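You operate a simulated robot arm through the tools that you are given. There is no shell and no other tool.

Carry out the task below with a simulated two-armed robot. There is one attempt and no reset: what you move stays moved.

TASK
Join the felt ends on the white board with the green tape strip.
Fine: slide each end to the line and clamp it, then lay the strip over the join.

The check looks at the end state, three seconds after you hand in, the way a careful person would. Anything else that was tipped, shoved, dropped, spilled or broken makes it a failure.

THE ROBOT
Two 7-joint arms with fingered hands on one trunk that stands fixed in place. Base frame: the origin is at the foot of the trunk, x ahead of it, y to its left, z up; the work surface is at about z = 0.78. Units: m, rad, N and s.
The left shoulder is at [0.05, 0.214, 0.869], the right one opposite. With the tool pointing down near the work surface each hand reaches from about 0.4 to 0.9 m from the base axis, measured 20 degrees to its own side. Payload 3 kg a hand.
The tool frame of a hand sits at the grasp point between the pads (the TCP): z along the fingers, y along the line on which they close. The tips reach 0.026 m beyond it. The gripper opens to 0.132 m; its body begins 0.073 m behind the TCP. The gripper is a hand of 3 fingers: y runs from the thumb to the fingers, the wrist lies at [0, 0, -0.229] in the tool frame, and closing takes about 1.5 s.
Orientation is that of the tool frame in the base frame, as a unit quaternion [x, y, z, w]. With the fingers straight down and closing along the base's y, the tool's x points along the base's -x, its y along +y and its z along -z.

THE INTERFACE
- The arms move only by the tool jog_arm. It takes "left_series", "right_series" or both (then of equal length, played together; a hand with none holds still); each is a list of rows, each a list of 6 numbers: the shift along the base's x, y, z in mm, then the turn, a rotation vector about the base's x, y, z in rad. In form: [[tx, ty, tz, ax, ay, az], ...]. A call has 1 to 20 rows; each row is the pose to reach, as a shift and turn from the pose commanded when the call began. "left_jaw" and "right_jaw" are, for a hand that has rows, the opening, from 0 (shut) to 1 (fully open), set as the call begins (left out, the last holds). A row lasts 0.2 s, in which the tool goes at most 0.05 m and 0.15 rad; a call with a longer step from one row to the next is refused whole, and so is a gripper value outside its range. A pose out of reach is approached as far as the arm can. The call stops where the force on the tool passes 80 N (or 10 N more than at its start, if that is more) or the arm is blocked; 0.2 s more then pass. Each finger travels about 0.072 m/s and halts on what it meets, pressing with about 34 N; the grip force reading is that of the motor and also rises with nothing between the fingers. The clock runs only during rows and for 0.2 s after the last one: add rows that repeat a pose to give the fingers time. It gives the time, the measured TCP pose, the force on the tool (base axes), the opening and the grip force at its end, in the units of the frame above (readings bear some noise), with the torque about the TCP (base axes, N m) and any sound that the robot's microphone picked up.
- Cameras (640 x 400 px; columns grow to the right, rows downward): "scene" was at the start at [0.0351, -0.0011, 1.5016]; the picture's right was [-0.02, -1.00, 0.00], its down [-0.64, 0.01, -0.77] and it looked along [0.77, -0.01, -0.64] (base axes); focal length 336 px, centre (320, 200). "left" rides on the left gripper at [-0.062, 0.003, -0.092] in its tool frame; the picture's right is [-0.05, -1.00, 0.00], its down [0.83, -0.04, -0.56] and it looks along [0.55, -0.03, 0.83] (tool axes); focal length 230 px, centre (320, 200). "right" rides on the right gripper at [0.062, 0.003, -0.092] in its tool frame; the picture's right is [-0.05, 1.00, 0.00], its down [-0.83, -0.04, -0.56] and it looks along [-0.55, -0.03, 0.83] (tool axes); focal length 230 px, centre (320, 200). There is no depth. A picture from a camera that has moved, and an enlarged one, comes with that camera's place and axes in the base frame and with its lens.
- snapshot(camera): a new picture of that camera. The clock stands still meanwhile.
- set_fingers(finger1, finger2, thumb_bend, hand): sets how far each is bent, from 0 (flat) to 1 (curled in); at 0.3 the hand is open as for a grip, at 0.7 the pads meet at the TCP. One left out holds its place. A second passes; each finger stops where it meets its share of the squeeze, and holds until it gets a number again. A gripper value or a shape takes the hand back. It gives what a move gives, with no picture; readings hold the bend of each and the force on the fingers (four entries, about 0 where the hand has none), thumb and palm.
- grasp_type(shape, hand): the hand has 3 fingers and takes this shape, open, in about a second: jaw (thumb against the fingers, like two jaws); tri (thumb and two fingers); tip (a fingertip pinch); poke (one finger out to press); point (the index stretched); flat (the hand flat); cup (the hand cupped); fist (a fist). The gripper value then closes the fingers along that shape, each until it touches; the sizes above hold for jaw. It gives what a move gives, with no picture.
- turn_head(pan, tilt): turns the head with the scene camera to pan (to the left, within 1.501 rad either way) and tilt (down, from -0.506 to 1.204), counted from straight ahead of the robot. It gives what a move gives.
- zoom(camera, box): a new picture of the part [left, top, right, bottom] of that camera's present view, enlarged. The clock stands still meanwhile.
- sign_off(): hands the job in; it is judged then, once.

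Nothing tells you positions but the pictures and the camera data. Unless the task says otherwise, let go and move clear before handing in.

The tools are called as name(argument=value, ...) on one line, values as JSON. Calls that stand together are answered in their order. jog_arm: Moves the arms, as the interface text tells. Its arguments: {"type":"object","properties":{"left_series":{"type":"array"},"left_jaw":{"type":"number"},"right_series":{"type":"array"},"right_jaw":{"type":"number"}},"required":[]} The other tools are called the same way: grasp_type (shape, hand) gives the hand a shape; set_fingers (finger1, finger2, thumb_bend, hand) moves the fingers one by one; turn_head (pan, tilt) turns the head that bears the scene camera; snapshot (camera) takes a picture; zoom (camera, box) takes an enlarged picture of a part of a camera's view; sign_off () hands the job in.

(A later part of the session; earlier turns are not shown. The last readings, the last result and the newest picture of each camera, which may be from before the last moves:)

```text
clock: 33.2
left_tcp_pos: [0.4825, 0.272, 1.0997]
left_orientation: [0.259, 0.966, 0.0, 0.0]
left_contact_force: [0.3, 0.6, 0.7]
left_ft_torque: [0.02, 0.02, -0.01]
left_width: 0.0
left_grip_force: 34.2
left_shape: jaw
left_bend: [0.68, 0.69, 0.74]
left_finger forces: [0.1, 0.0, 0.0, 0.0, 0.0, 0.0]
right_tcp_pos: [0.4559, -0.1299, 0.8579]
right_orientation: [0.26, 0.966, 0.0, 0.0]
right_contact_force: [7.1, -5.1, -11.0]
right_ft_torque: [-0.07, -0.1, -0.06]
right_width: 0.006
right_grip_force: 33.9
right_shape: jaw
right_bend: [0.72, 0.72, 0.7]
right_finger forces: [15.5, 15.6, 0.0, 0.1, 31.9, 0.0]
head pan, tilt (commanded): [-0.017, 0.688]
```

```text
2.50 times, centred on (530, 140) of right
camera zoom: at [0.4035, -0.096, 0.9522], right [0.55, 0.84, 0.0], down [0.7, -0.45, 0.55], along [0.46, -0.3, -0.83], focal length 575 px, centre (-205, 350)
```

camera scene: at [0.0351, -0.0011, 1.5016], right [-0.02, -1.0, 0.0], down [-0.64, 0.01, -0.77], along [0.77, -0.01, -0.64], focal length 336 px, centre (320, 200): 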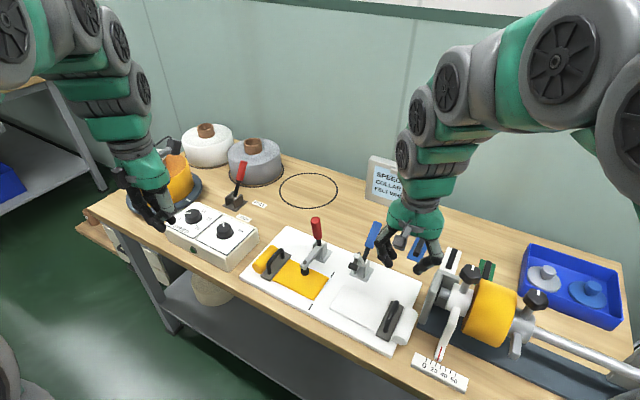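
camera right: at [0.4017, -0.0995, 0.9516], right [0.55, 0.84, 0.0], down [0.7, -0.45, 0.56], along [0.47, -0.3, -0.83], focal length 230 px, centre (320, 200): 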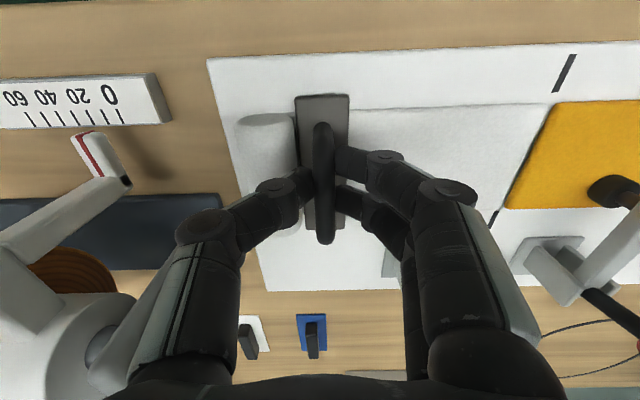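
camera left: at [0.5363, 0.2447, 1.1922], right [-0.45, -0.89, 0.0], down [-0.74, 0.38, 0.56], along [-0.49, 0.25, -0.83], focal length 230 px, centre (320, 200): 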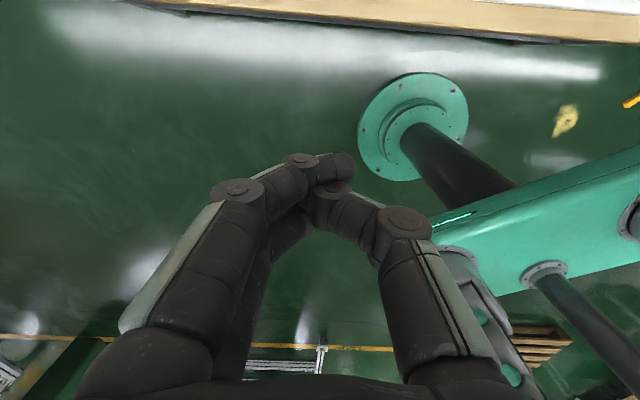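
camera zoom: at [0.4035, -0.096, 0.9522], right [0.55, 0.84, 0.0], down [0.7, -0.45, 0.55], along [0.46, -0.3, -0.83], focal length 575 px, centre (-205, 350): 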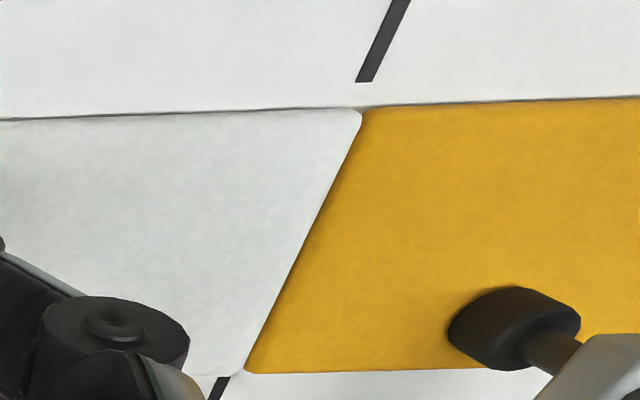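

The two ends now meet along the line with well under 1 mm between them. I open the right hand and lift straight up off the handle.

jog_arm(right_series=[[0, 0, 0, 0, 0, 0], [0, 0, 0, 0, 0, 0], [0, 0, 0, 0, 0, 0], [0, 0, 0, 0, 0, 0]], right_jaw=0.26)

jog_arm(right_series=[[0, 0, 10, 0, 0, 0], [0, 0, 30, 0, 0, 0], [0, 0, 70, 0, 0, 0], [0, 0, 115, 0, 0, 0], [0, 0, 160, 0, 0, 0], [0, 0, 160, 0, 0, 0]])

snapshot(camera="right")

zoom(camera="scene", box=[313, 268, 343, 306])

snapshot(camera="scene")

```text
clock: 34.2
left_tcp_pos: [0.4832, 0.2728, 1.1002]
left_orientation: [0.258, 0.966, 0.0, -0.001]
left_contact_force: [0.8, 0.0, -0.1]
left_ft_torque: [0.0, 0.01, -0.01]
left_width: 0.0001
left_grip_force: 34.1
left_shape: jaw
left_bend: [0.68, 0.69, 0.74]
left_finger forces: [0.1, 0.0, 0.0, 0.0, 0.1, 0.0]
right_tcp_pos: [0.4574, -0.1303, 0.858]
right_orientation: [0.259, 0.966, 0.0, 0.0]
right_contact_force: [-0.9, 0.2, -0.2]
right_ft_torque: [-0.04, -0.01, -0.01]
right_width: 0.034
right_grip_force: 0.1
right_shape: jaw
right_bend: [0.73, 0.73, 0.7]
right_finger forces: [0.0, 0.1, 0.0, 0.0, 0.0, 0.0]
head pan, tilt (commanded): [-0.017, 0.688]
```

```text
clock: 35.6
left_tcp_pos: [0.4824, 0.2745, 1.1004]
left_orientation: [0.258, 0.966, -0.001, 0.001]
left_contact_force: [0.1, 0.2, 1.2]
left_ft_torque: [0.02, 0.01, -0.01]
left_width: 0.0
left_grip_force: 34.1
left_shape: jaw
left_bend: [0.68, 0.69, 0.74]
left_finger forces: [0.0, 0.0, 0.0, 0.1, 0.1, 0.0]
right_tcp_pos: [0.4582, -0.1309, 1.0181]
right_orientation: [0.26, 0.966, 0.0, 0.0]
right_contact_force: [-1.0, -0.1, -0.9]
right_ft_torque: [-0.02, 0.01, -0.02]
right_width: 0.0342
right_grip_force: 0.1
right_shape: jaw
right_bend: [0.73, 0.73, 0.7]
right_finger forces: [0.1, 0.0, 0.0, 0.0, 0.0, 0.1]
head pan, tilt (commanded): [-0.017, 0.688]
```

```text
taken
camera right: at [0.405, -0.0959, 1.1122], right [0.55, 0.84, 0.0], down [0.7, -0.45, 0.55], along [0.46, -0.3, -0.83], focal length 230 px, centre (320, 200)
```

right: 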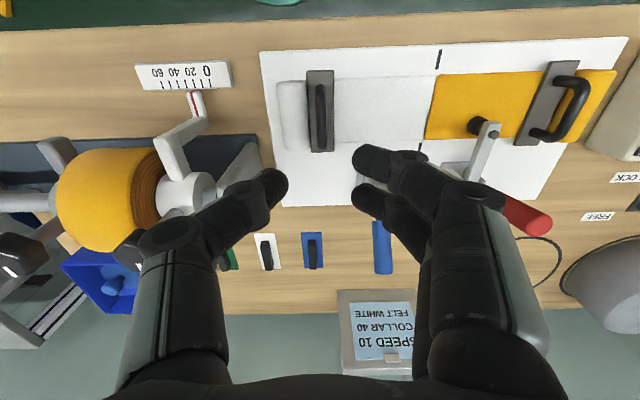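

```text
10.53 times, centred on (328, 287) of scene
camera zoom: at [0.0351, -0.0011, 1.5016], right [-0.02, -1.0, 0.0], down [-0.64, 0.01, -0.77], along [0.77, -0.01, -0.64], focal length 3539 px, centre (236, -716)
```

zoom: 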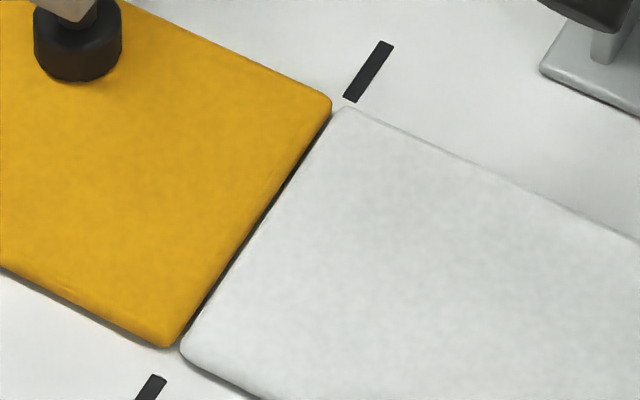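

```text
taken
camera scene: at [0.0351, -0.0011, 1.5016], right [-0.02, -1.0, 0.0], down [-0.64, 0.01, -0.77], along [0.77, -0.01, -0.64], focal length 336 px, centre (320, 200)
```

scene: 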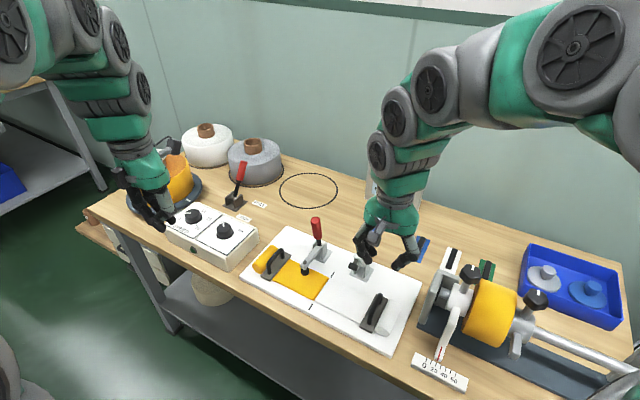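

The join stayed closed after release. Next I carry the right hand, closed, over and behind the blue clamp handle, the same way as for the red one.

jog_arm(right_series=[[0, 0, 10, 0, 0, 0], [40, -9, 15, 0, 0, 0], [80, -18, 15, 0, 0, 0], [122, -28, 15, 0, 0, 0], [164, -37, 15, 0, 0, 0], [207, -47, 15, 0, 0, 0], [250, -57, 15, 0, 0, 0], [256, -58, 0, 0, 0, 0], [256, -58, 0, 0, 0, 0]], right_jaw=0.0)

snapshot(camera="right")

snapshot(camera="scene")

```text
clock: 37.6
left_tcp_pos: [0.4823, 0.2722, 1.1002]
left_orientation: [0.259, 0.966, 0.001, 0.0]
left_contact_force: [-0.5, 0.4, -0.2]
left_ft_torque: [-0.01, 0.02, 0.0]
left_width: 0.0
left_grip_force: 33.9
left_shape: jaw
left_bend: [0.68, 0.69, 0.74]
left_finger forces: [0.0, 0.0, 0.1, 0.0, 0.1, 0.0]
right_tcp_pos: [0.7133, -0.1872, 1.0186]
right_orientation: [0.259, 0.966, 0.0, 0.0]
right_contact_force: [-0.1, 0.0, -0.4]
right_ft_torque: [-0.02, 0.01, 0.02]
right_width: 0.0
right_grip_force: 34.6
right_shape: jaw
right_bend: [0.68, 0.68, 0.74]
right_finger forces: [0.0, 0.0, 0.0, 0.1, 0.0, 0.0]
head pan, tilt (commanded): [-0.017, 0.688]
```

```text
taken
camera right: at [0.6609, -0.1527, 1.1123], right [0.55, 0.84, 0.0], down [0.7, -0.45, 0.56], along [0.47, -0.3, -0.83], focal length 230 px, centre (320, 200)
```

right: 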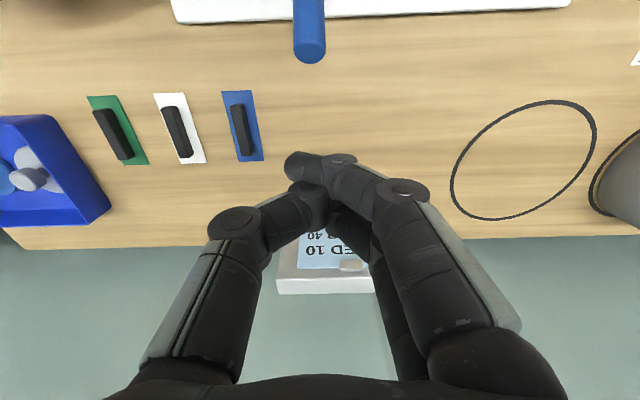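

```text
taken
camera scene: at [0.0351, -0.0011, 1.5016], right [-0.02, -1.0, 0.0], down [-0.64, 0.01, -0.77], along [0.77, -0.01, -0.64], focal length 336 px, centre (320, 200)
```

scene: 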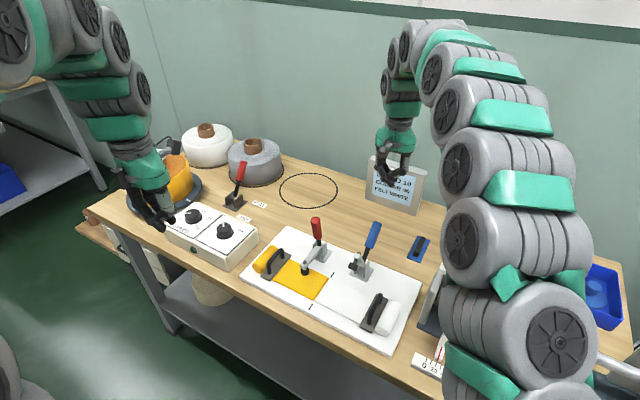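

The blue handle's top is about 64 mm in front of the closed fingers and 5 mm to the right. I lower behind it and draw toward the robot until contact.

jog_arm(right_series=[[-1, -2, -35, 0, 0, 0], [-2, -3.5, -70, 0, 0, 0], [-2, -3.5, -100, 0, 0, 0], [-2, -3.5, -112, 0, 0, 0], [-10.7, 1.5, -112, 0, 0, 0], [-19.3, 6.5, -112, 0, 0, 0], [-28, 11.5, -112, 0, 0, 0], [-36.6, 16.5, -112, 0, 0, 0]])

snapshot(camera="right")

zoom(camera="scene", box=[320, 160, 460, 290])

```text
clock: 39.4
left_tcp_pos: [0.4831, 0.2731, 1.1006]
left_orientation: [0.258, 0.966, 0.0, -0.001]
left_contact_force: [-0.7, -0.5, 0.6]
left_ft_torque: [0.0, 0.02, -0.03]
left_width: 0.0
left_grip_force: 34.2
left_shape: jaw
left_bend: [0.68, 0.69, 0.74]
left_finger forces: [0.1, 0.0, 0.0, 0.1, 0.0, 0.0]
right_tcp_pos: [0.6763, -0.17, 0.907]
right_orientation: [0.26, 0.966, 0.001, 0.001]
right_contact_force: [5.0, 0.0, 1.0]
right_ft_torque: [0.06, 0.06, -0.06]
right_width: 0.0001
right_grip_force: 34.1
right_shape: jaw
right_bend: [0.68, 0.68, 0.74]
right_finger forces: [0.1, 0.0, 0.0, 0.1, 0.0, 0.0]
head pan, tilt (commanded): [-0.017, 0.688]
```

```text
taken
camera right: at [0.6234, -0.136, 1.001], right [0.55, 0.84, 0.0], down [0.7, -0.45, 0.56], along [0.47, -0.3, -0.83], focal length 230 px, centre (320, 200)
```

right: 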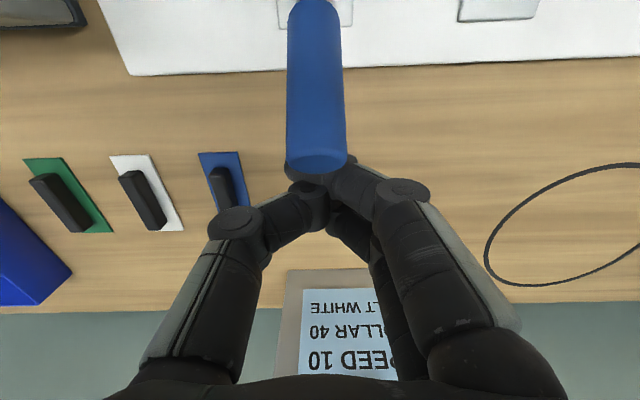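

```text
3.08 times, centred on (390, 225) of scene
camera zoom: at [0.0351, -0.0011, 1.5016], right [-0.02, -1.0, 0.0], down [-0.64, 0.01, -0.77], along [0.77, -0.01, -0.64], focal length 1034 px, centre (105, 123)
```

zoom: 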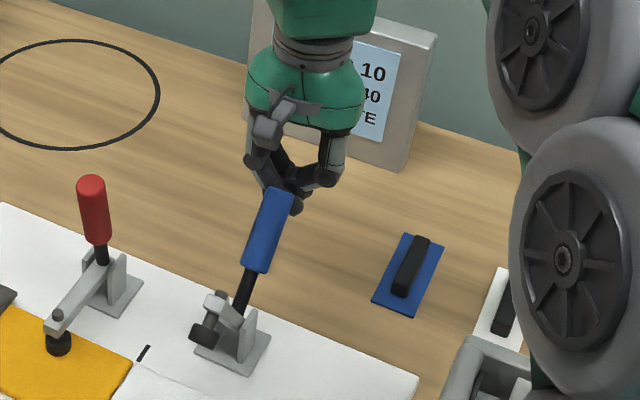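

Contact is made and the handle is moving. I continue drawing toward the robot.

jog_arm(right_series=[[-5.2, 3, 0, 0, 0, 0], [-10.4, 6, 0, 0, 0, 0], [-15.6, 9, 0, 0, 0, 0], [-20.8, 12, 0, 0, 0, 0], [-26, 15, 0, 0, 0, 0], [-31, 18, 0, 0, 0, 0]])

snapshot(camera="right")

zoom(camera="scene", box=[320, 180, 440, 300])

```text
clock: 40.8
left_tcp_pos: [0.4831, 0.2733, 1.0997]
left_orientation: [0.258, 0.966, 0.0, -0.001]
left_contact_force: [-0.5, 0.6, -0.3]
left_ft_torque: [0.0, 0.02, -0.01]
left_width: 0.0004
left_grip_force: 34.2
left_shape: jaw
left_bend: [0.68, 0.69, 0.74]
left_finger forces: [0.1, 0.0, 0.1, 0.0, 0.1, 0.0]
right_tcp_pos: [0.6457, -0.1521, 0.9057]
right_orientation: [0.26, 0.966, 0.0, 0.0]
right_contact_force: [1.8, 0.6, 0.3]
right_ft_torque: [0.04, 0.02, -0.03]
right_width: 0.0
right_grip_force: 34.5
right_shape: jaw
right_bend: [0.68, 0.68, 0.74]
right_finger forces: [0.0, 0.0, 0.0, 0.0, 0.0, 0.0]
head pan, tilt (commanded): [-0.017, 0.688]
```

```text
taken
camera right: at [0.5922, -0.1188, 1.0003], right [0.55, 0.84, 0.0], down [0.7, -0.45, 0.56], along [0.47, -0.3, -0.83], focal length 230 px, centre (320, 200)
```

right: 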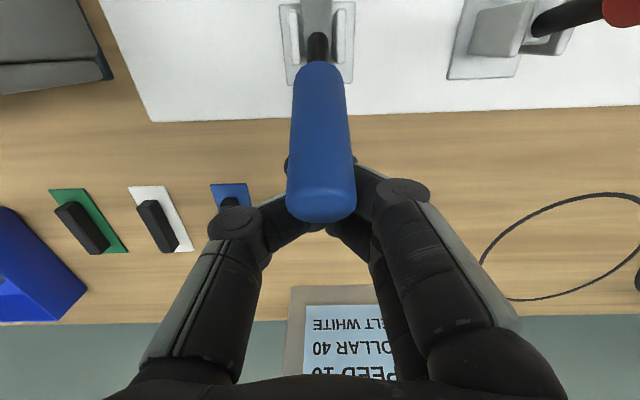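

```text
3.33 times, centred on (380, 240) of scene
camera zoom: at [0.0351, -0.0011, 1.5016], right [-0.02, -1.0, 0.0], down [-0.64, 0.01, -0.77], along [0.77, -0.01, -0.64], focal length 1121 px, centre (120, 67)
```

zoom: 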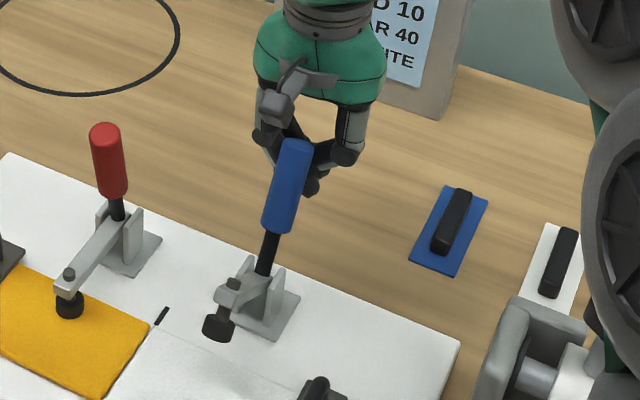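

The arm is dropping as it should. I continue, then finish slowly to the firm stop.

jog_arm(right_series=[[-5.2, 3, 0, 0, 0, 0], [-10.4, 6, 0, 0, 0, 0], [-15.6, 9, 0, 0, 0, 0], [-20.8, 12, 0, 0, 0, 0], [-26, 15, 0, 0, 0, 0], [-30.3, 17.5, 0, 0, 0, 0]])

snapshot(camera="right")

zoom(camera="scene", box=[300, 190, 420, 310])

```text
clock: 42.2
left_tcp_pos: [0.4824, 0.2735, 1.0996]
left_orientation: [0.259, 0.966, 0.0, 0.001]
left_contact_force: [0.1, -0.6, 0.3]
left_ft_torque: [0.01, -0.01, 0.02]
left_width: 0.0001
left_grip_force: 34.0
left_shape: jaw
left_bend: [0.68, 0.69, 0.74]
left_finger forces: [0.0, 0.0, 0.0, 0.0, 0.0, 0.0]
right_tcp_pos: [0.6143, -0.1358, 0.9069]
right_orientation: [0.259, 0.966, 0.0, 0.0]
right_contact_force: [-0.4, -0.1, -0.6]
right_ft_torque: [0.0, 0.01, 0.0]
right_width: 0.0
right_grip_force: 34.0
right_shape: jaw
right_bend: [0.68, 0.68, 0.74]
right_finger forces: [0.0, 0.0, 0.1, 0.0, 0.1, 0.1]
head pan, tilt (commanded): [-0.017, 0.688]
```

```text
taken
camera right: at [0.5614, -0.101, 1.0002], right [0.55, 0.84, 0.0], down [0.7, -0.45, 0.56], along [0.47, -0.3, -0.83], focal length 230 px, centre (320, 200)
```

right: 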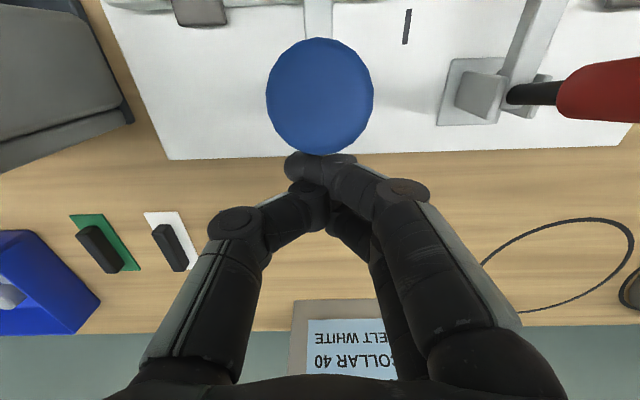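

```text
3.33 times, centred on (360, 250) of scene
camera zoom: at [0.0351, -0.0011, 1.5016], right [-0.02, -1.0, 0.0], down [-0.64, 0.01, -0.77], along [0.77, -0.01, -0.64], focal length 1121 px, centre (187, 33)
```

zoom: 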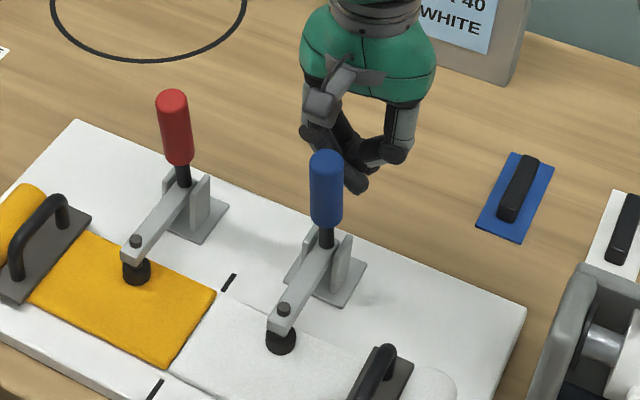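

The blue clamp has snapped over as well, pad on the white felt. A short follow-up will confirm that it's firmly home.

jog_arm(right_series=[[-3.5, 2, 0, 0, 0, 0], [-6.9, 4, 0, 0, 0, 0], [-9.5, 5.5, 0, 0, 0, 0], [-11.3, 6.5, 0, 0, 0, 0]])

zoom(camera="scene", box=[300, 190, 420, 310])

```text
clock: 43.2
left_tcp_pos: [0.4823, 0.2729, 1.0991]
left_orientation: [0.258, 0.966, -0.001, 0.0]
left_contact_force: [-0.4, -0.1, -0.3]
left_ft_torque: [0.01, 0.02, 0.02]
left_width: 0.0
left_grip_force: 33.7
left_shape: jaw
left_bend: [0.68, 0.69, 0.74]
left_finger forces: [0.1, 0.1, 0.0, 0.0, 0.0, 0.0]
right_tcp_pos: [0.6018, -0.1293, 0.9059]
right_orientation: [0.26, 0.966, -0.001, 0.0]
right_contact_force: [1.1, -0.6, 0.3]
right_ft_torque: [-0.01, 0.0, -0.01]
right_width: 0.0001
right_grip_force: 34.0
right_shape: jaw
right_bend: [0.68, 0.68, 0.74]
right_finger forces: [0.0, 0.0, 0.0, 0.1, 0.0, 0.1]
head pan, tilt (commanded): [-0.017, 0.688]
```

```text
3.33 times, centred on (360, 250) of scene
camera zoom: at [0.0351, -0.0011, 1.5016], right [-0.02, -1.0, 0.0], down [-0.64, 0.01, -0.77], along [0.77, -0.01, -0.64], focal length 1121 px, centre (187, 33)
```

zoom: 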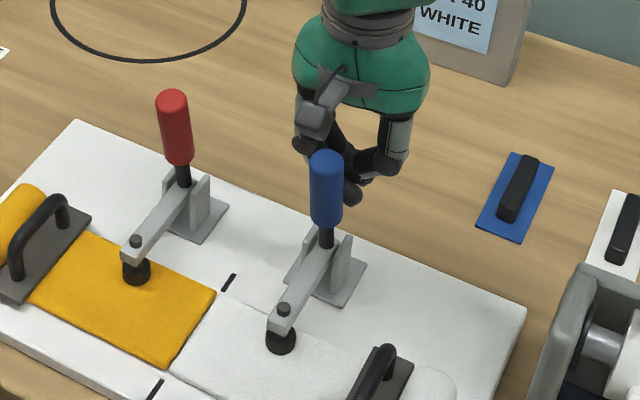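

Not touching yet; I go forward a few millimetres more until I feel it.

jog_arm(right_series=[[-1.7, 1, 0, 0, 0, 0], [-3.5, 2, 0, 0, 0, 0], [-5.2, 3, 0, 0, 0, 0]])

snapshot(camera="right")

```text
clock: 44.0
left_tcp_pos: [0.4826, 0.2719, 1.0992]
left_orientation: [0.259, 0.966, 0.0, 0.001]
left_contact_force: [-0.5, 0.0, -0.6]
left_ft_torque: [-0.03, 0.0, 0.03]
left_width: 0.0001
left_grip_force: 34.2
left_shape: jaw
left_bend: [0.68, 0.69, 0.74]
left_finger forces: [0.0, 0.1, 0.1, 0.0, 0.0, 0.0]
right_tcp_pos: [0.6008, -0.1274, 0.907]
right_orientation: [0.261, 0.965, 0.0, 0.003]
right_contact_force: [34.3, -19.5, 3.7]
right_ft_torque: [-0.09, -0.23, -0.08]
right_width: 0.0002
right_grip_force: 34.3
right_shape: jaw
right_bend: [0.69, 0.68, 0.74]
right_finger forces: [46.6, 0.0, 0.1, 0.0, 0.0, 0.1]
head pan, tilt (commanded): [-0.017, 0.688]
```

```text
taken
camera right: at [0.5475, -0.0937, 1.0002], right [0.55, 0.84, 0.0], down [0.69, -0.45, 0.56], along [0.47, -0.3, -0.83], focal length 230 px, centre (320, 200)
```

right: 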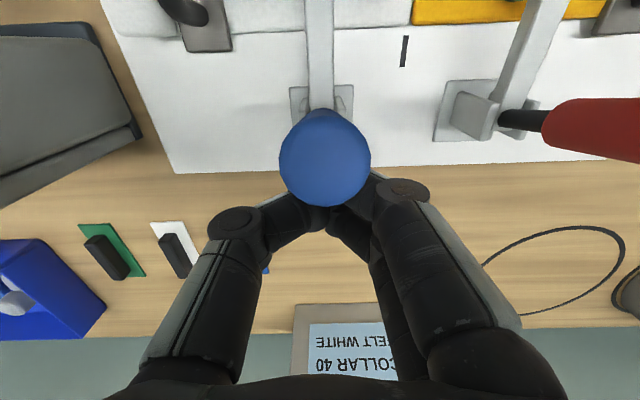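

Firm stop at about 40 N, so both clamps are home. I back off, lift, and carry the right hand round behind the machine to above the green strip.

jog_arm(right_series=[[26, -15, 0, 0, 0, 0], [40, -23, 40, 0, 0, 0], [60, -35, 80, 0, 0, 0], [89, -52, 115, 0, 0, 0], [122, -71, 140, 0, 0, 0], [102, -112, 140, 0, 0, 0], [80, -154, 140, 0, 0, 0], [57, -196, 140, 0, 0, 0], [34, -238, 140, 0, 0, 0], [12, -280, 140, 0, 0, 0], [-9, -321, 140, 0, 0, 0], [-9, -321, 140, 0, 0, 0]], right_jaw=0.3)

snapshot(camera="right")

snapshot(camera="scene")

zoom(camera="scene", box=[250, 200, 420, 340])

```text
clock: 46.6
left_tcp_pos: [0.4825, 0.273, 1.0996]
left_orientation: [0.258, 0.966, 0.0, 0.001]
left_contact_force: [0.6, -1.1, -0.4]
left_ft_torque: [-0.02, -0.02, 0.01]
left_width: 0.0
left_grip_force: 33.7
left_shape: jaw
left_bend: [0.68, 0.69, 0.74]
left_finger forces: [0.1, 0.0, 0.0, 0.0, 0.1, 0.0]
right_tcp_pos: [0.589, -0.4474, 1.0468]
right_orientation: [0.26, 0.966, 0.0, -0.001]
right_contact_force: [-0.2, 0.3, -0.6]
right_ft_torque: [-0.02, -0.04, -0.01]
right_width: 0.0394
right_grip_force: 0.0
right_shape: jaw
right_bend: [0.74, 0.74, 0.7]
right_finger forces: [0.0, 0.0, 0.0, 0.0, 0.1, 0.0]
head pan, tilt (commanded): [-0.017, 0.688]
```

```text
taken
camera right: at [0.5366, -0.413, 1.1406], right [0.55, 0.84, 0.0], down [0.7, -0.45, 0.56], along [0.47, -0.3, -0.83], focal length 230 px, centre (320, 200)
```

right: 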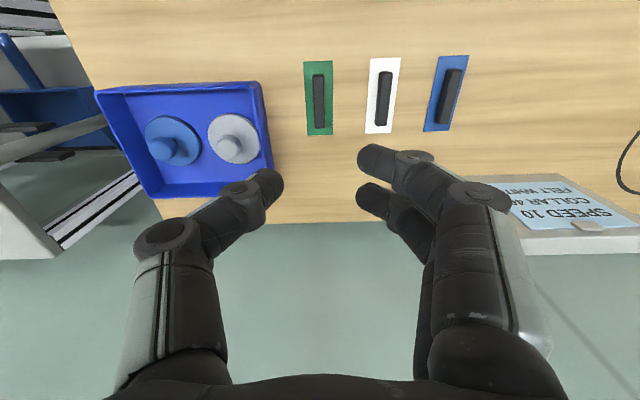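

```text
taken
camera scene: at [0.0351, -0.0011, 1.5016], right [-0.02, -1.0, 0.0], down [-0.64, 0.01, -0.77], along [0.77, -0.01, -0.64], focal length 336 px, centre (320, 200)
```

scene: 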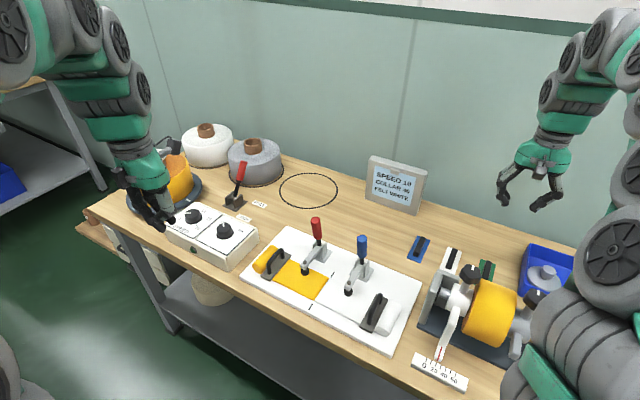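

```text
2.86 times, centred on (335, 270) of scene
camera zoom: at [0.0351, -0.0011, 1.5016], right [-0.02, -1.0, 0.0], down [-0.64, 0.01, -0.77], along [0.77, -0.01, -0.64], focal length 960 px, centre (277, 0)
```

zoom: 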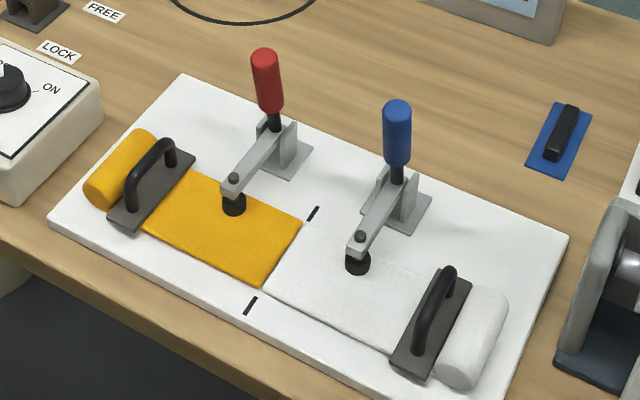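

Both ends are clamped on the line. The right hand is over the green strip within 3 mm; the blue bin is 7 cm to one side, so I narrow the opening and go down to z ≈ 0.88 to re-check.

jog_arm(right_series=[[-1, -2, -45, 0, 0, 0], [-1, -2, -90, 0, 0, 0], [-1, -2, -130, 0, 0, 0], [-1, -2, -165, 0, 0, 0], [-1, -2, -165, 0, 0, 0]], right_jaw=0.22)

snapshot(camera="right")

snapshot(camera="scene")

```text
clock: 47.8
left_tcp_pos: [0.4833, 0.2732, 1.0996]
left_orientation: [0.259, 0.966, 0.0, 0.0]
left_contact_force: [-0.2, 0.3, 1.3]
left_ft_torque: [0.02, -0.02, 0.01]
left_width: 0.0
left_grip_force: 33.8
left_shape: jaw
left_bend: [0.68, 0.69, 0.74]
left_finger forces: [0.1, 0.0, 0.0, 0.0, 0.0, 0.0]
right_tcp_pos: [0.5867, -0.4486, 0.8799]
right_orientation: [0.26, 0.966, 0.0, 0.0]
right_contact_force: [-0.4, 0.0, 0.3]
right_ft_torque: [-0.01, 0.02, -0.01]
right_width: 0.0293
right_grip_force: 0.1
right_shape: jaw
right_bend: [0.73, 0.73, 0.7]
right_finger forces: [0.0, 0.1, 0.0, 0.0, 0.1, 0.0]
head pan, tilt (commanded): [-0.017, 0.688]
```

```text
taken
camera right: at [0.5337, -0.4143, 0.9735], right [0.55, 0.84, 0.0], down [0.7, -0.45, 0.56], along [0.47, -0.3, -0.83], focal length 230 px, centre (320, 200)
```

right: 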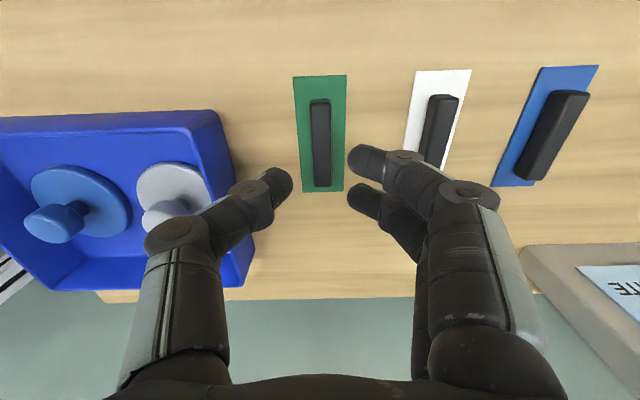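

```text
taken
camera scene: at [0.0351, -0.0011, 1.5016], right [-0.02, -1.0, 0.0], down [-0.64, 0.01, -0.77], along [0.77, -0.01, -0.64], focal length 336 px, centre (320, 200)
```

scene: 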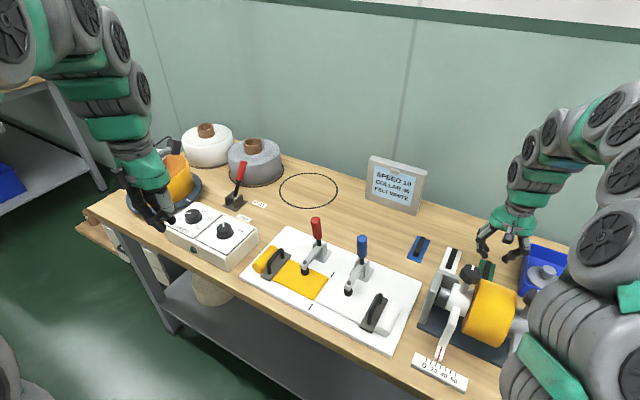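

The strip's grip lies between the fingers. Before going lower I turn the head right to make sure the right upper arm is clear of the machine.

turn_head(pan=-0.6, tilt=0.75)

snapshot(camera="scene")

zoom(camera="right", box=[260, 60, 420, 220])

```text
clock: 48.8
left_tcp_pos: [0.4818, 0.2734, 1.0995]
left_orientation: [0.258, 0.966, -0.001, -0.001]
left_contact_force: [-0.7, 0.4, 0.5]
left_ft_torque: [-0.01, -0.01, -0.01]
left_width: 0.0
left_grip_force: 34.3
left_shape: jaw
left_bend: [0.68, 0.69, 0.74]
left_finger forces: [0.0, 0.0, 0.0, 0.1, 0.1, 0.0]
right_tcp_pos: [0.5863, -0.4495, 0.8793]
right_orientation: [0.259, 0.966, 0.001, 0.0]
right_contact_force: [-0.1, 0.5, -0.2]
right_ft_torque: [0.0, 0.0, -0.01]
right_width: 0.0294
right_grip_force: 0.1
right_shape: jaw
right_bend: [0.73, 0.73, 0.7]
right_finger forces: [0.0, 0.1, 0.0, 0.1, 0.0, 0.1]
head pan, tilt (commanded): [-0.6, 0.75]
```

```text
taken
camera scene: at [0.0181, -0.0463, 1.4964], right [-0.56, -0.83, 0.0], down [-0.56, 0.38, -0.73], along [0.6, -0.41, -0.68], focal length 336 px, centre (320, 200)
```

scene: 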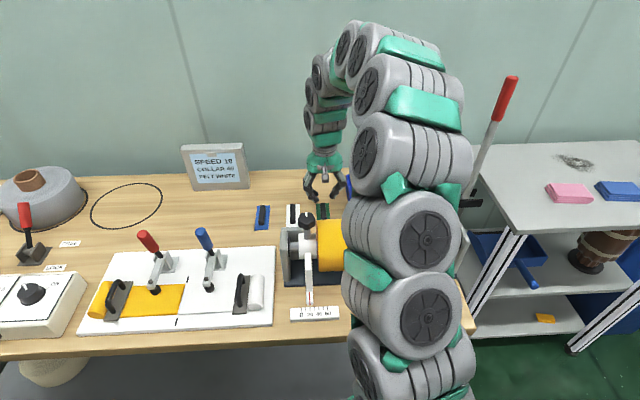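

```text
2.50 times, centred on (340, 140) of right
camera zoom: at [0.5337, -0.4143, 0.9737], right [0.55, 0.84, 0.0], down [0.7, -0.45, 0.56], along [0.47, -0.3, -0.83], focal length 575 px, centre (270, 350)
```

zoom: 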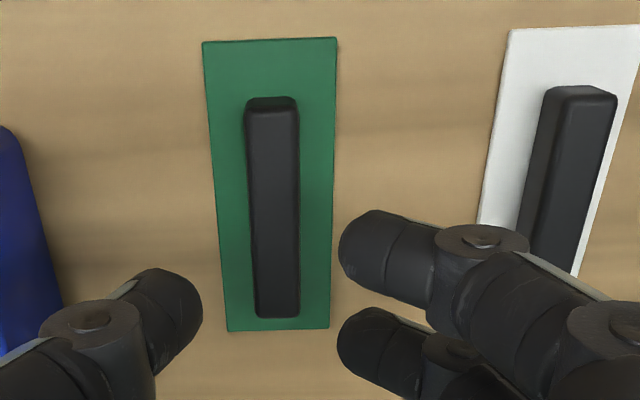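

The arm arches well above the machine, and the fingers straddle the grip evenly. I lower until the tips are just above the strip and then close.

jog_arm(right_series=[[0, 0, -20, 0, 0, 0], [0, 0, -40, 0, 0, 0], [0, 0, -52, 0, 0, 0], [0, 0, -60, 0, 0, 0], [0, 0, -65, 0, 0, 0], [0, 0, -65, 0, 0, 0]])

snapshot(camera="right")

snapshot(camera="scene")

```text
clock: 50.2
left_tcp_pos: [0.4828, 0.2735, 1.0997]
left_orientation: [0.258, 0.966, -0.001, -0.001]
left_contact_force: [0.4, -0.3, -0.3]
left_ft_torque: [0.01, 0.02, -0.04]
left_width: 0.0
left_grip_force: 34.0
left_shape: jaw
left_bend: [0.68, 0.69, 0.74]
left_finger forces: [0.0, 0.0, 0.1, 0.0, 0.0, 0.0]
right_tcp_pos: [0.588, -0.4488, 0.8142]
right_orientation: [0.259, 0.966, -0.001, 0.0]
right_contact_force: [-0.9, -0.6, -0.4]
right_ft_torque: [0.0, 0.0, 0.0]
right_width: 0.0294
right_grip_force: 0.0
right_shape: jaw
right_bend: [0.73, 0.73, 0.7]
right_finger forces: [0.0, 0.0, 0.0, 0.0, 0.0, 0.0]
head pan, tilt (commanded): [-0.6, 0.75]
```

```text
taken
camera right: at [0.5347, -0.4155, 0.9093], right [0.55, 0.84, 0.0], down [0.7, -0.45, 0.55], along [0.46, -0.3, -0.83], focal length 230 px, centre (320, 200)
```

right: 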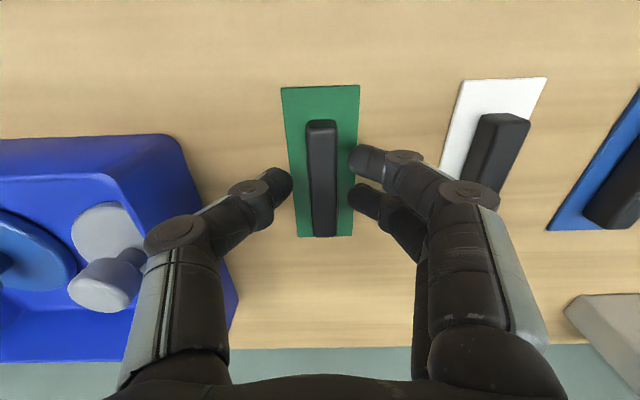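

```text
taken
camera scene: at [0.0181, -0.0463, 1.4964], right [-0.56, -0.83, 0.0], down [-0.56, 0.39, -0.73], along [0.6, -0.41, -0.68], focal length 336 px, centre (320, 200)
```

scene: 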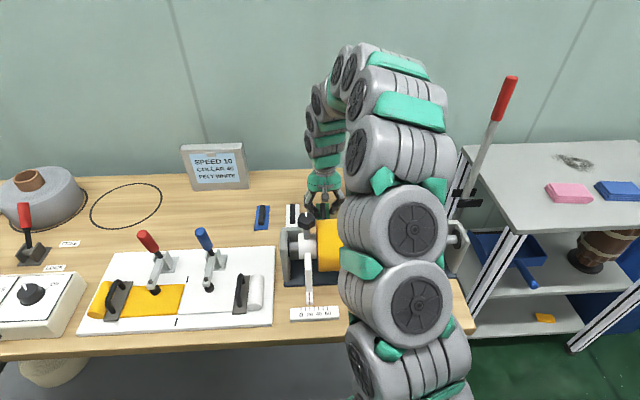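

Nothing touched on the way down and the grip bar is centred. I close on it.

jog_arm(right_series=[[0, 0, 0, 0, 0, 0], [0, 0, 0, 0, 0, 0], [0, 0, 0, 0, 0, 0], [0, 0, 0, 0, 0, 0], [0, 0, 0, 0, 0, 0]], right_jaw=0.0)

snapshot(camera="right")

```text
clock: 51.4
left_tcp_pos: [0.4831, 0.2731, 1.1005]
left_orientation: [0.259, 0.966, 0.0, 0.0]
left_contact_force: [0.1, 0.3, 0.1]
left_ft_torque: [0.04, 0.02, -0.07]
left_width: 0.0
left_grip_force: 34.3
left_shape: jaw
left_bend: [0.68, 0.69, 0.74]
left_finger forces: [0.1, 0.0, 0.1, 0.0, 0.1, 0.0]
right_tcp_pos: [0.5872, -0.4498, 0.8158]
right_orientation: [0.259, 0.966, 0.0, 0.0]
right_contact_force: [-0.2, -0.3, 0.8]
right_ft_torque: [-0.02, 0.01, -0.01]
right_width: 0.0108
right_grip_force: 33.9
right_shape: jaw
right_bend: [0.71, 0.72, 0.7]
right_finger forces: [15.2, 15.2, 0.0, 0.0, 30.3, 0.1]
head pan, tilt (commanded): [-0.6, 0.75]
```

```text
taken
camera right: at [0.5349, -0.4155, 0.9094], right [0.55, 0.84, 0.0], down [0.7, -0.45, 0.56], along [0.47, -0.3, -0.83], focal length 230 px, centre (320, 200)
```

right: 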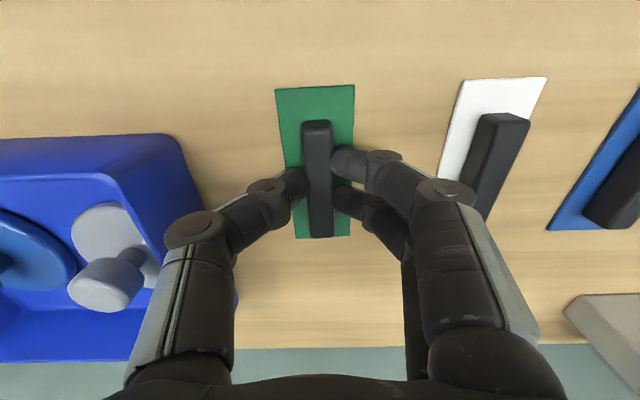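

The grip bar is held with even finger forces. I lift it straight up and look.

jog_arm(right_series=[[0, 0, 5, 0, 0, 0], [0, 0, 15, 0, 0, 0], [0, 0, 35, 0, 0, 0], [0, 0, 65, 0, 0, 0], [0, 0, 105, 0, 0, 0], [0, 0, 145, 0, 0, 0], [0, 0, 185, 0, 0, 0], [0, 0, 200, 0, 0, 0]])

snapshot(camera="right")

snapshot(camera="scene")

```text
clock: 53.2
left_tcp_pos: [0.4824, 0.2729, 1.0995]
left_orientation: [0.258, 0.966, 0.0, -0.001]
left_contact_force: [-0.6, 1.1, 0.5]
left_ft_torque: [0.02, 0.01, -0.01]
left_width: 0.0
left_grip_force: 34.7
left_shape: jaw
left_bend: [0.68, 0.69, 0.74]
left_finger forces: [0.1, 0.0, 0.0, 0.1, 0.1, 0.1]
right_tcp_pos: [0.5902, -0.4517, 1.0173]
right_orientation: [0.26, 0.966, 0.0, 0.0]
right_contact_force: [-0.5, -1.1, 0.4]
right_ft_torque: [0.02, 0.04, -0.01]
right_width: 0.0104
right_grip_force: 34.7
right_shape: jaw
right_bend: [0.71, 0.72, 0.7]
right_finger forces: [15.3, 15.2, 0.0, 0.0, 30.5, 0.1]
head pan, tilt (commanded): [-0.6, 0.75]
```

```text
taken
camera right: at [0.5365, -0.4167, 1.1108], right [0.55, 0.84, 0.0], down [0.7, -0.45, 0.55], along [0.46, -0.3, -0.83], focal length 230 px, centre (320, 200)
```

right: 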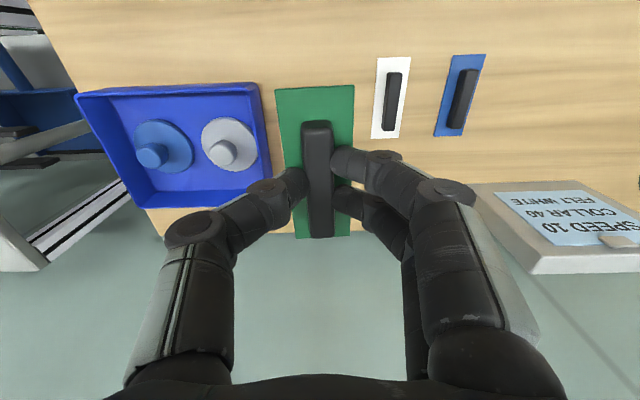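

```text
taken
camera scene: at [0.0181, -0.0463, 1.4964], right [-0.56, -0.83, 0.0], down [-0.56, 0.39, -0.73], along [0.6, -0.41, -0.68], focal length 336 px, centre (320, 200)
```

scene: 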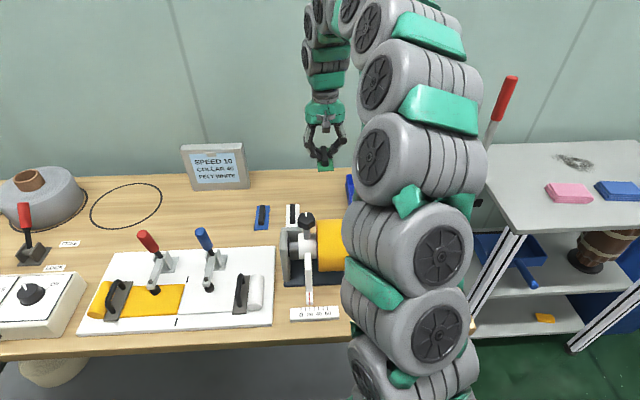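

The strip is held firmly and level. I zoom to find where its centre sits relative to the hand, so that I can place it exactly over the join.

zoom(camera="right", box=[260, 70, 380, 250])

turn_head(pan=-0.1, tilt=0.85)

snapshot(camera="scene")

```text
2.22 times, centred on (320, 160) of right
camera zoom: at [0.5365, -0.4167, 1.1108], right [0.55, 0.84, 0.0], down [0.7, -0.45, 0.55], along [0.46, -0.3, -0.83], focal length 511 px, centre (320, 289)
```

zoom: 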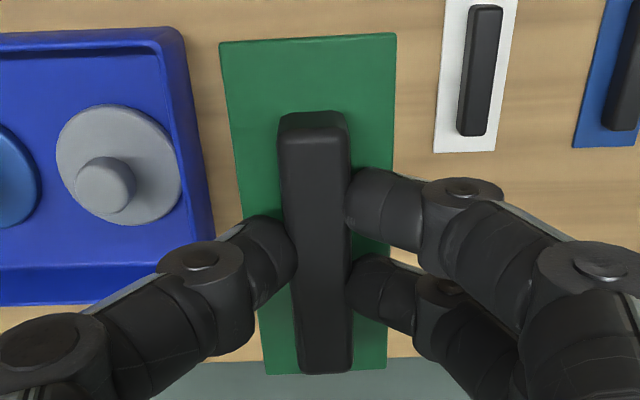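

```text
clock: 54.1
left_tcp_pos: [0.4821, 0.2737, 1.1004]
left_orientation: [0.258, 0.966, -0.001, 0.0]
left_contact_force: [-0.6, 0.1, -0.1]
left_ft_torque: [0.02, 0.0, -0.02]
left_width: 0.0
left_grip_force: 34.0
left_shape: jaw
left_bend: [0.68, 0.69, 0.74]
left_finger forces: [0.0, 0.0, 0.1, 0.0, 0.0, 0.0]
right_tcp_pos: [0.5901, -0.4515, 1.0158]
right_orientation: [0.259, 0.966, 0.0, 0.0]
right_contact_force: [0.4, -0.2, -0.1]
right_ft_torque: [-0.01, -0.02, 0.04]
right_width: 0.0111
right_grip_force: 33.4
right_shape: jaw
right_bend: [0.71, 0.72, 0.7]
right_finger forces: [15.4, 15.3, 0.0, 0.0, 30.5, 0.1]
head pan, tilt (commanded): [-0.099, 0.85]
```

```text
taken
camera scene: at [0.0275, -0.0073, 1.4884], right [-0.1, -0.99, 0.0], down [-0.75, 0.08, -0.66], along [0.66, -0.07, -0.75], focal length 336 px, centre (320, 200)
```

scene: 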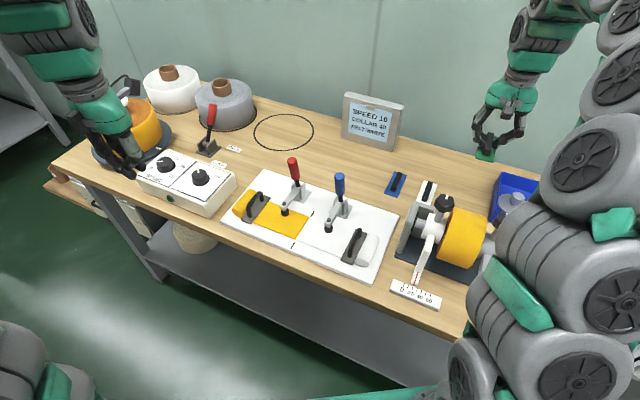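

The strip is centred in the hand, but over the join the finger knuckles would pass only a few millimetres from the closed clamp arms. I'll set the strip back down where it was and regrip it 15 mm nearer to me along its bar for safer clearance.

jog_arm(right_series=[[0, 0, -40, 0, 0, 0], [0, 0, -85, 0, 0, 0], [0, 0, -130, 0, 0, 0], [0, 0, -165, 0, 0, 0], [0, 0, -185, 0, 0, 0], [0, 0, -194, 0, 0, 0], [0, 0, -198, 0, 0, 0], [0, 0, -199.5, 0, 0, 0], [0, 0, -199.5, 0, 0, 0]])

snapshot(camera="right")

```text
clock: 56.1
left_tcp_pos: [0.4829, 0.2728, 1.1007]
left_orientation: [0.258, 0.966, 0.0, -0.001]
left_contact_force: [0.1, -0.4, 0.0]
left_ft_torque: [-0.02, 0.02, -0.02]
left_width: 0.0001
left_grip_force: 34.1
left_shape: jaw
left_bend: [0.68, 0.69, 0.74]
left_finger forces: [0.0, 0.0, 0.0, 0.0, 0.0, 0.0]
right_tcp_pos: [0.5889, -0.4491, 0.8162]
right_orientation: [0.26, 0.966, 0.001, 0.0]
right_contact_force: [-0.3, 1.1, -0.2]
right_ft_torque: [-0.01, 0.02, 0.01]
right_width: 0.0107
right_grip_force: 33.9
right_shape: jaw
right_bend: [0.71, 0.72, 0.7]
right_finger forces: [15.2, 15.4, 0.0, 0.0, 30.6, 0.1]
head pan, tilt (commanded): [-0.099, 0.85]
```

```text
taken
camera right: at [0.5359, -0.415, 0.9095], right [0.55, 0.84, 0.0], down [0.7, -0.45, 0.56], along [0.47, -0.3, -0.83], focal length 230 px, centre (320, 200)
```

right: 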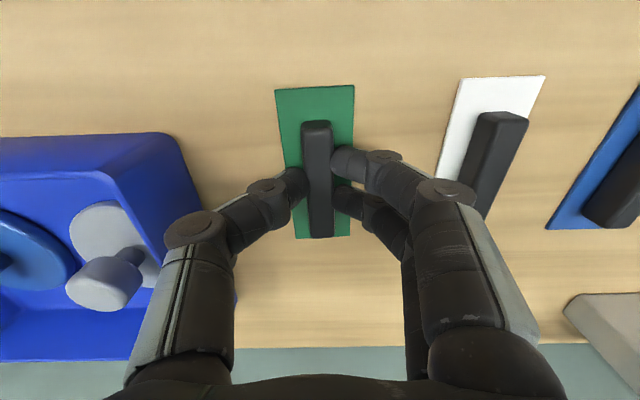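

The strip is back on the bench. I let go, shift 15 mm toward the robot along the bar, and grip again.

jog_arm(right_series=[[0, 0, -0.7, 0, 0, 0], [0, 0, -0.7, 0, 0, 0], [0, 0, -0.7, 0, 0, 0], [0, 0, -0.7, 0, 0, 0]], right_jaw=0.22)

jog_arm(right_series=[[-4.3, 2.5, 0, 0, 0, 0], [-8.7, 5, 0, 0, 0, 0], [-13, 7.5, 0, 0, 0, 0], [-13, 7.5, 0, 0, 0, 0]])

snapshot(camera="right")

```text
clock: 57.1
left_tcp_pos: [0.4828, 0.2725, 1.0989]
left_orientation: [0.258, 0.966, 0.0, 0.0]
left_contact_force: [-0.1, 0.5, -0.2]
left_ft_torque: [0.0, -0.01, 0.02]
left_width: 0.0002
left_grip_force: 34.2
left_shape: jaw
left_bend: [0.68, 0.69, 0.74]
left_finger forces: [0.0, 0.0, 0.0, 0.0, 0.0, 0.0]
right_tcp_pos: [0.5875, -0.4483, 0.8149]
right_orientation: [0.259, 0.966, 0.0, 0.0]
right_contact_force: [1.1, -0.2, -0.3]
right_ft_torque: [0.04, 0.0, -0.01]
right_width: 0.0287
right_grip_force: 0.1
right_shape: jaw
right_bend: [0.73, 0.73, 0.7]
right_finger forces: [0.1, 0.0, 0.1, 0.0, 0.0, 0.1]
head pan, tilt (commanded): [-0.099, 0.85]
```

```text
clock: 58.1
left_tcp_pos: [0.483, 0.273, 1.0998]
left_orientation: [0.259, 0.966, -0.001, 0.0]
left_contact_force: [-0.2, 0.0, 0.1]
left_ft_torque: [0.02, 0.0, 0.0]
left_width: 0.0
left_grip_force: 33.8
left_shape: jaw
left_bend: [0.68, 0.69, 0.74]
left_finger forces: [0.0, 0.1, 0.0, 0.0, 0.0, 0.0]
right_tcp_pos: [0.575, -0.4425, 0.8149]
right_orientation: [0.26, 0.966, 0.0, 0.0]
right_contact_force: [0.2, -0.1, 0.9]
right_ft_torque: [-0.02, 0.02, 0.01]
right_width: 0.0287
right_grip_force: 0.0
right_shape: jaw
right_bend: [0.73, 0.73, 0.7]
right_finger forces: [0.0, 0.0, 0.0, 0.0, 0.0, 0.0]
head pan, tilt (commanded): [-0.099, 0.85]
```

```text
taken
camera right: at [0.5227, -0.408, 0.9097], right [0.55, 0.84, 0.0], down [0.7, -0.45, 0.56], along [0.46, -0.3, -0.83], focal length 230 px, centre (320, 200)
```

right: 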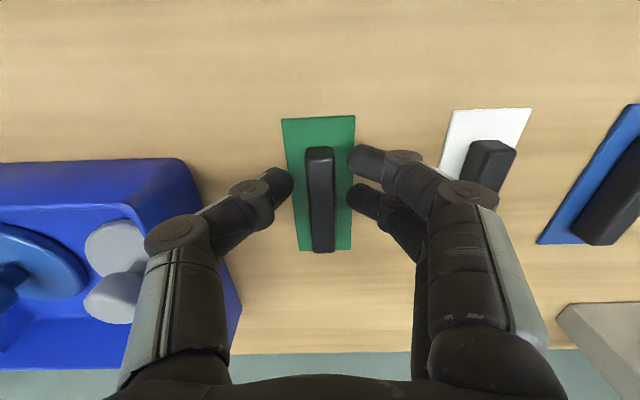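

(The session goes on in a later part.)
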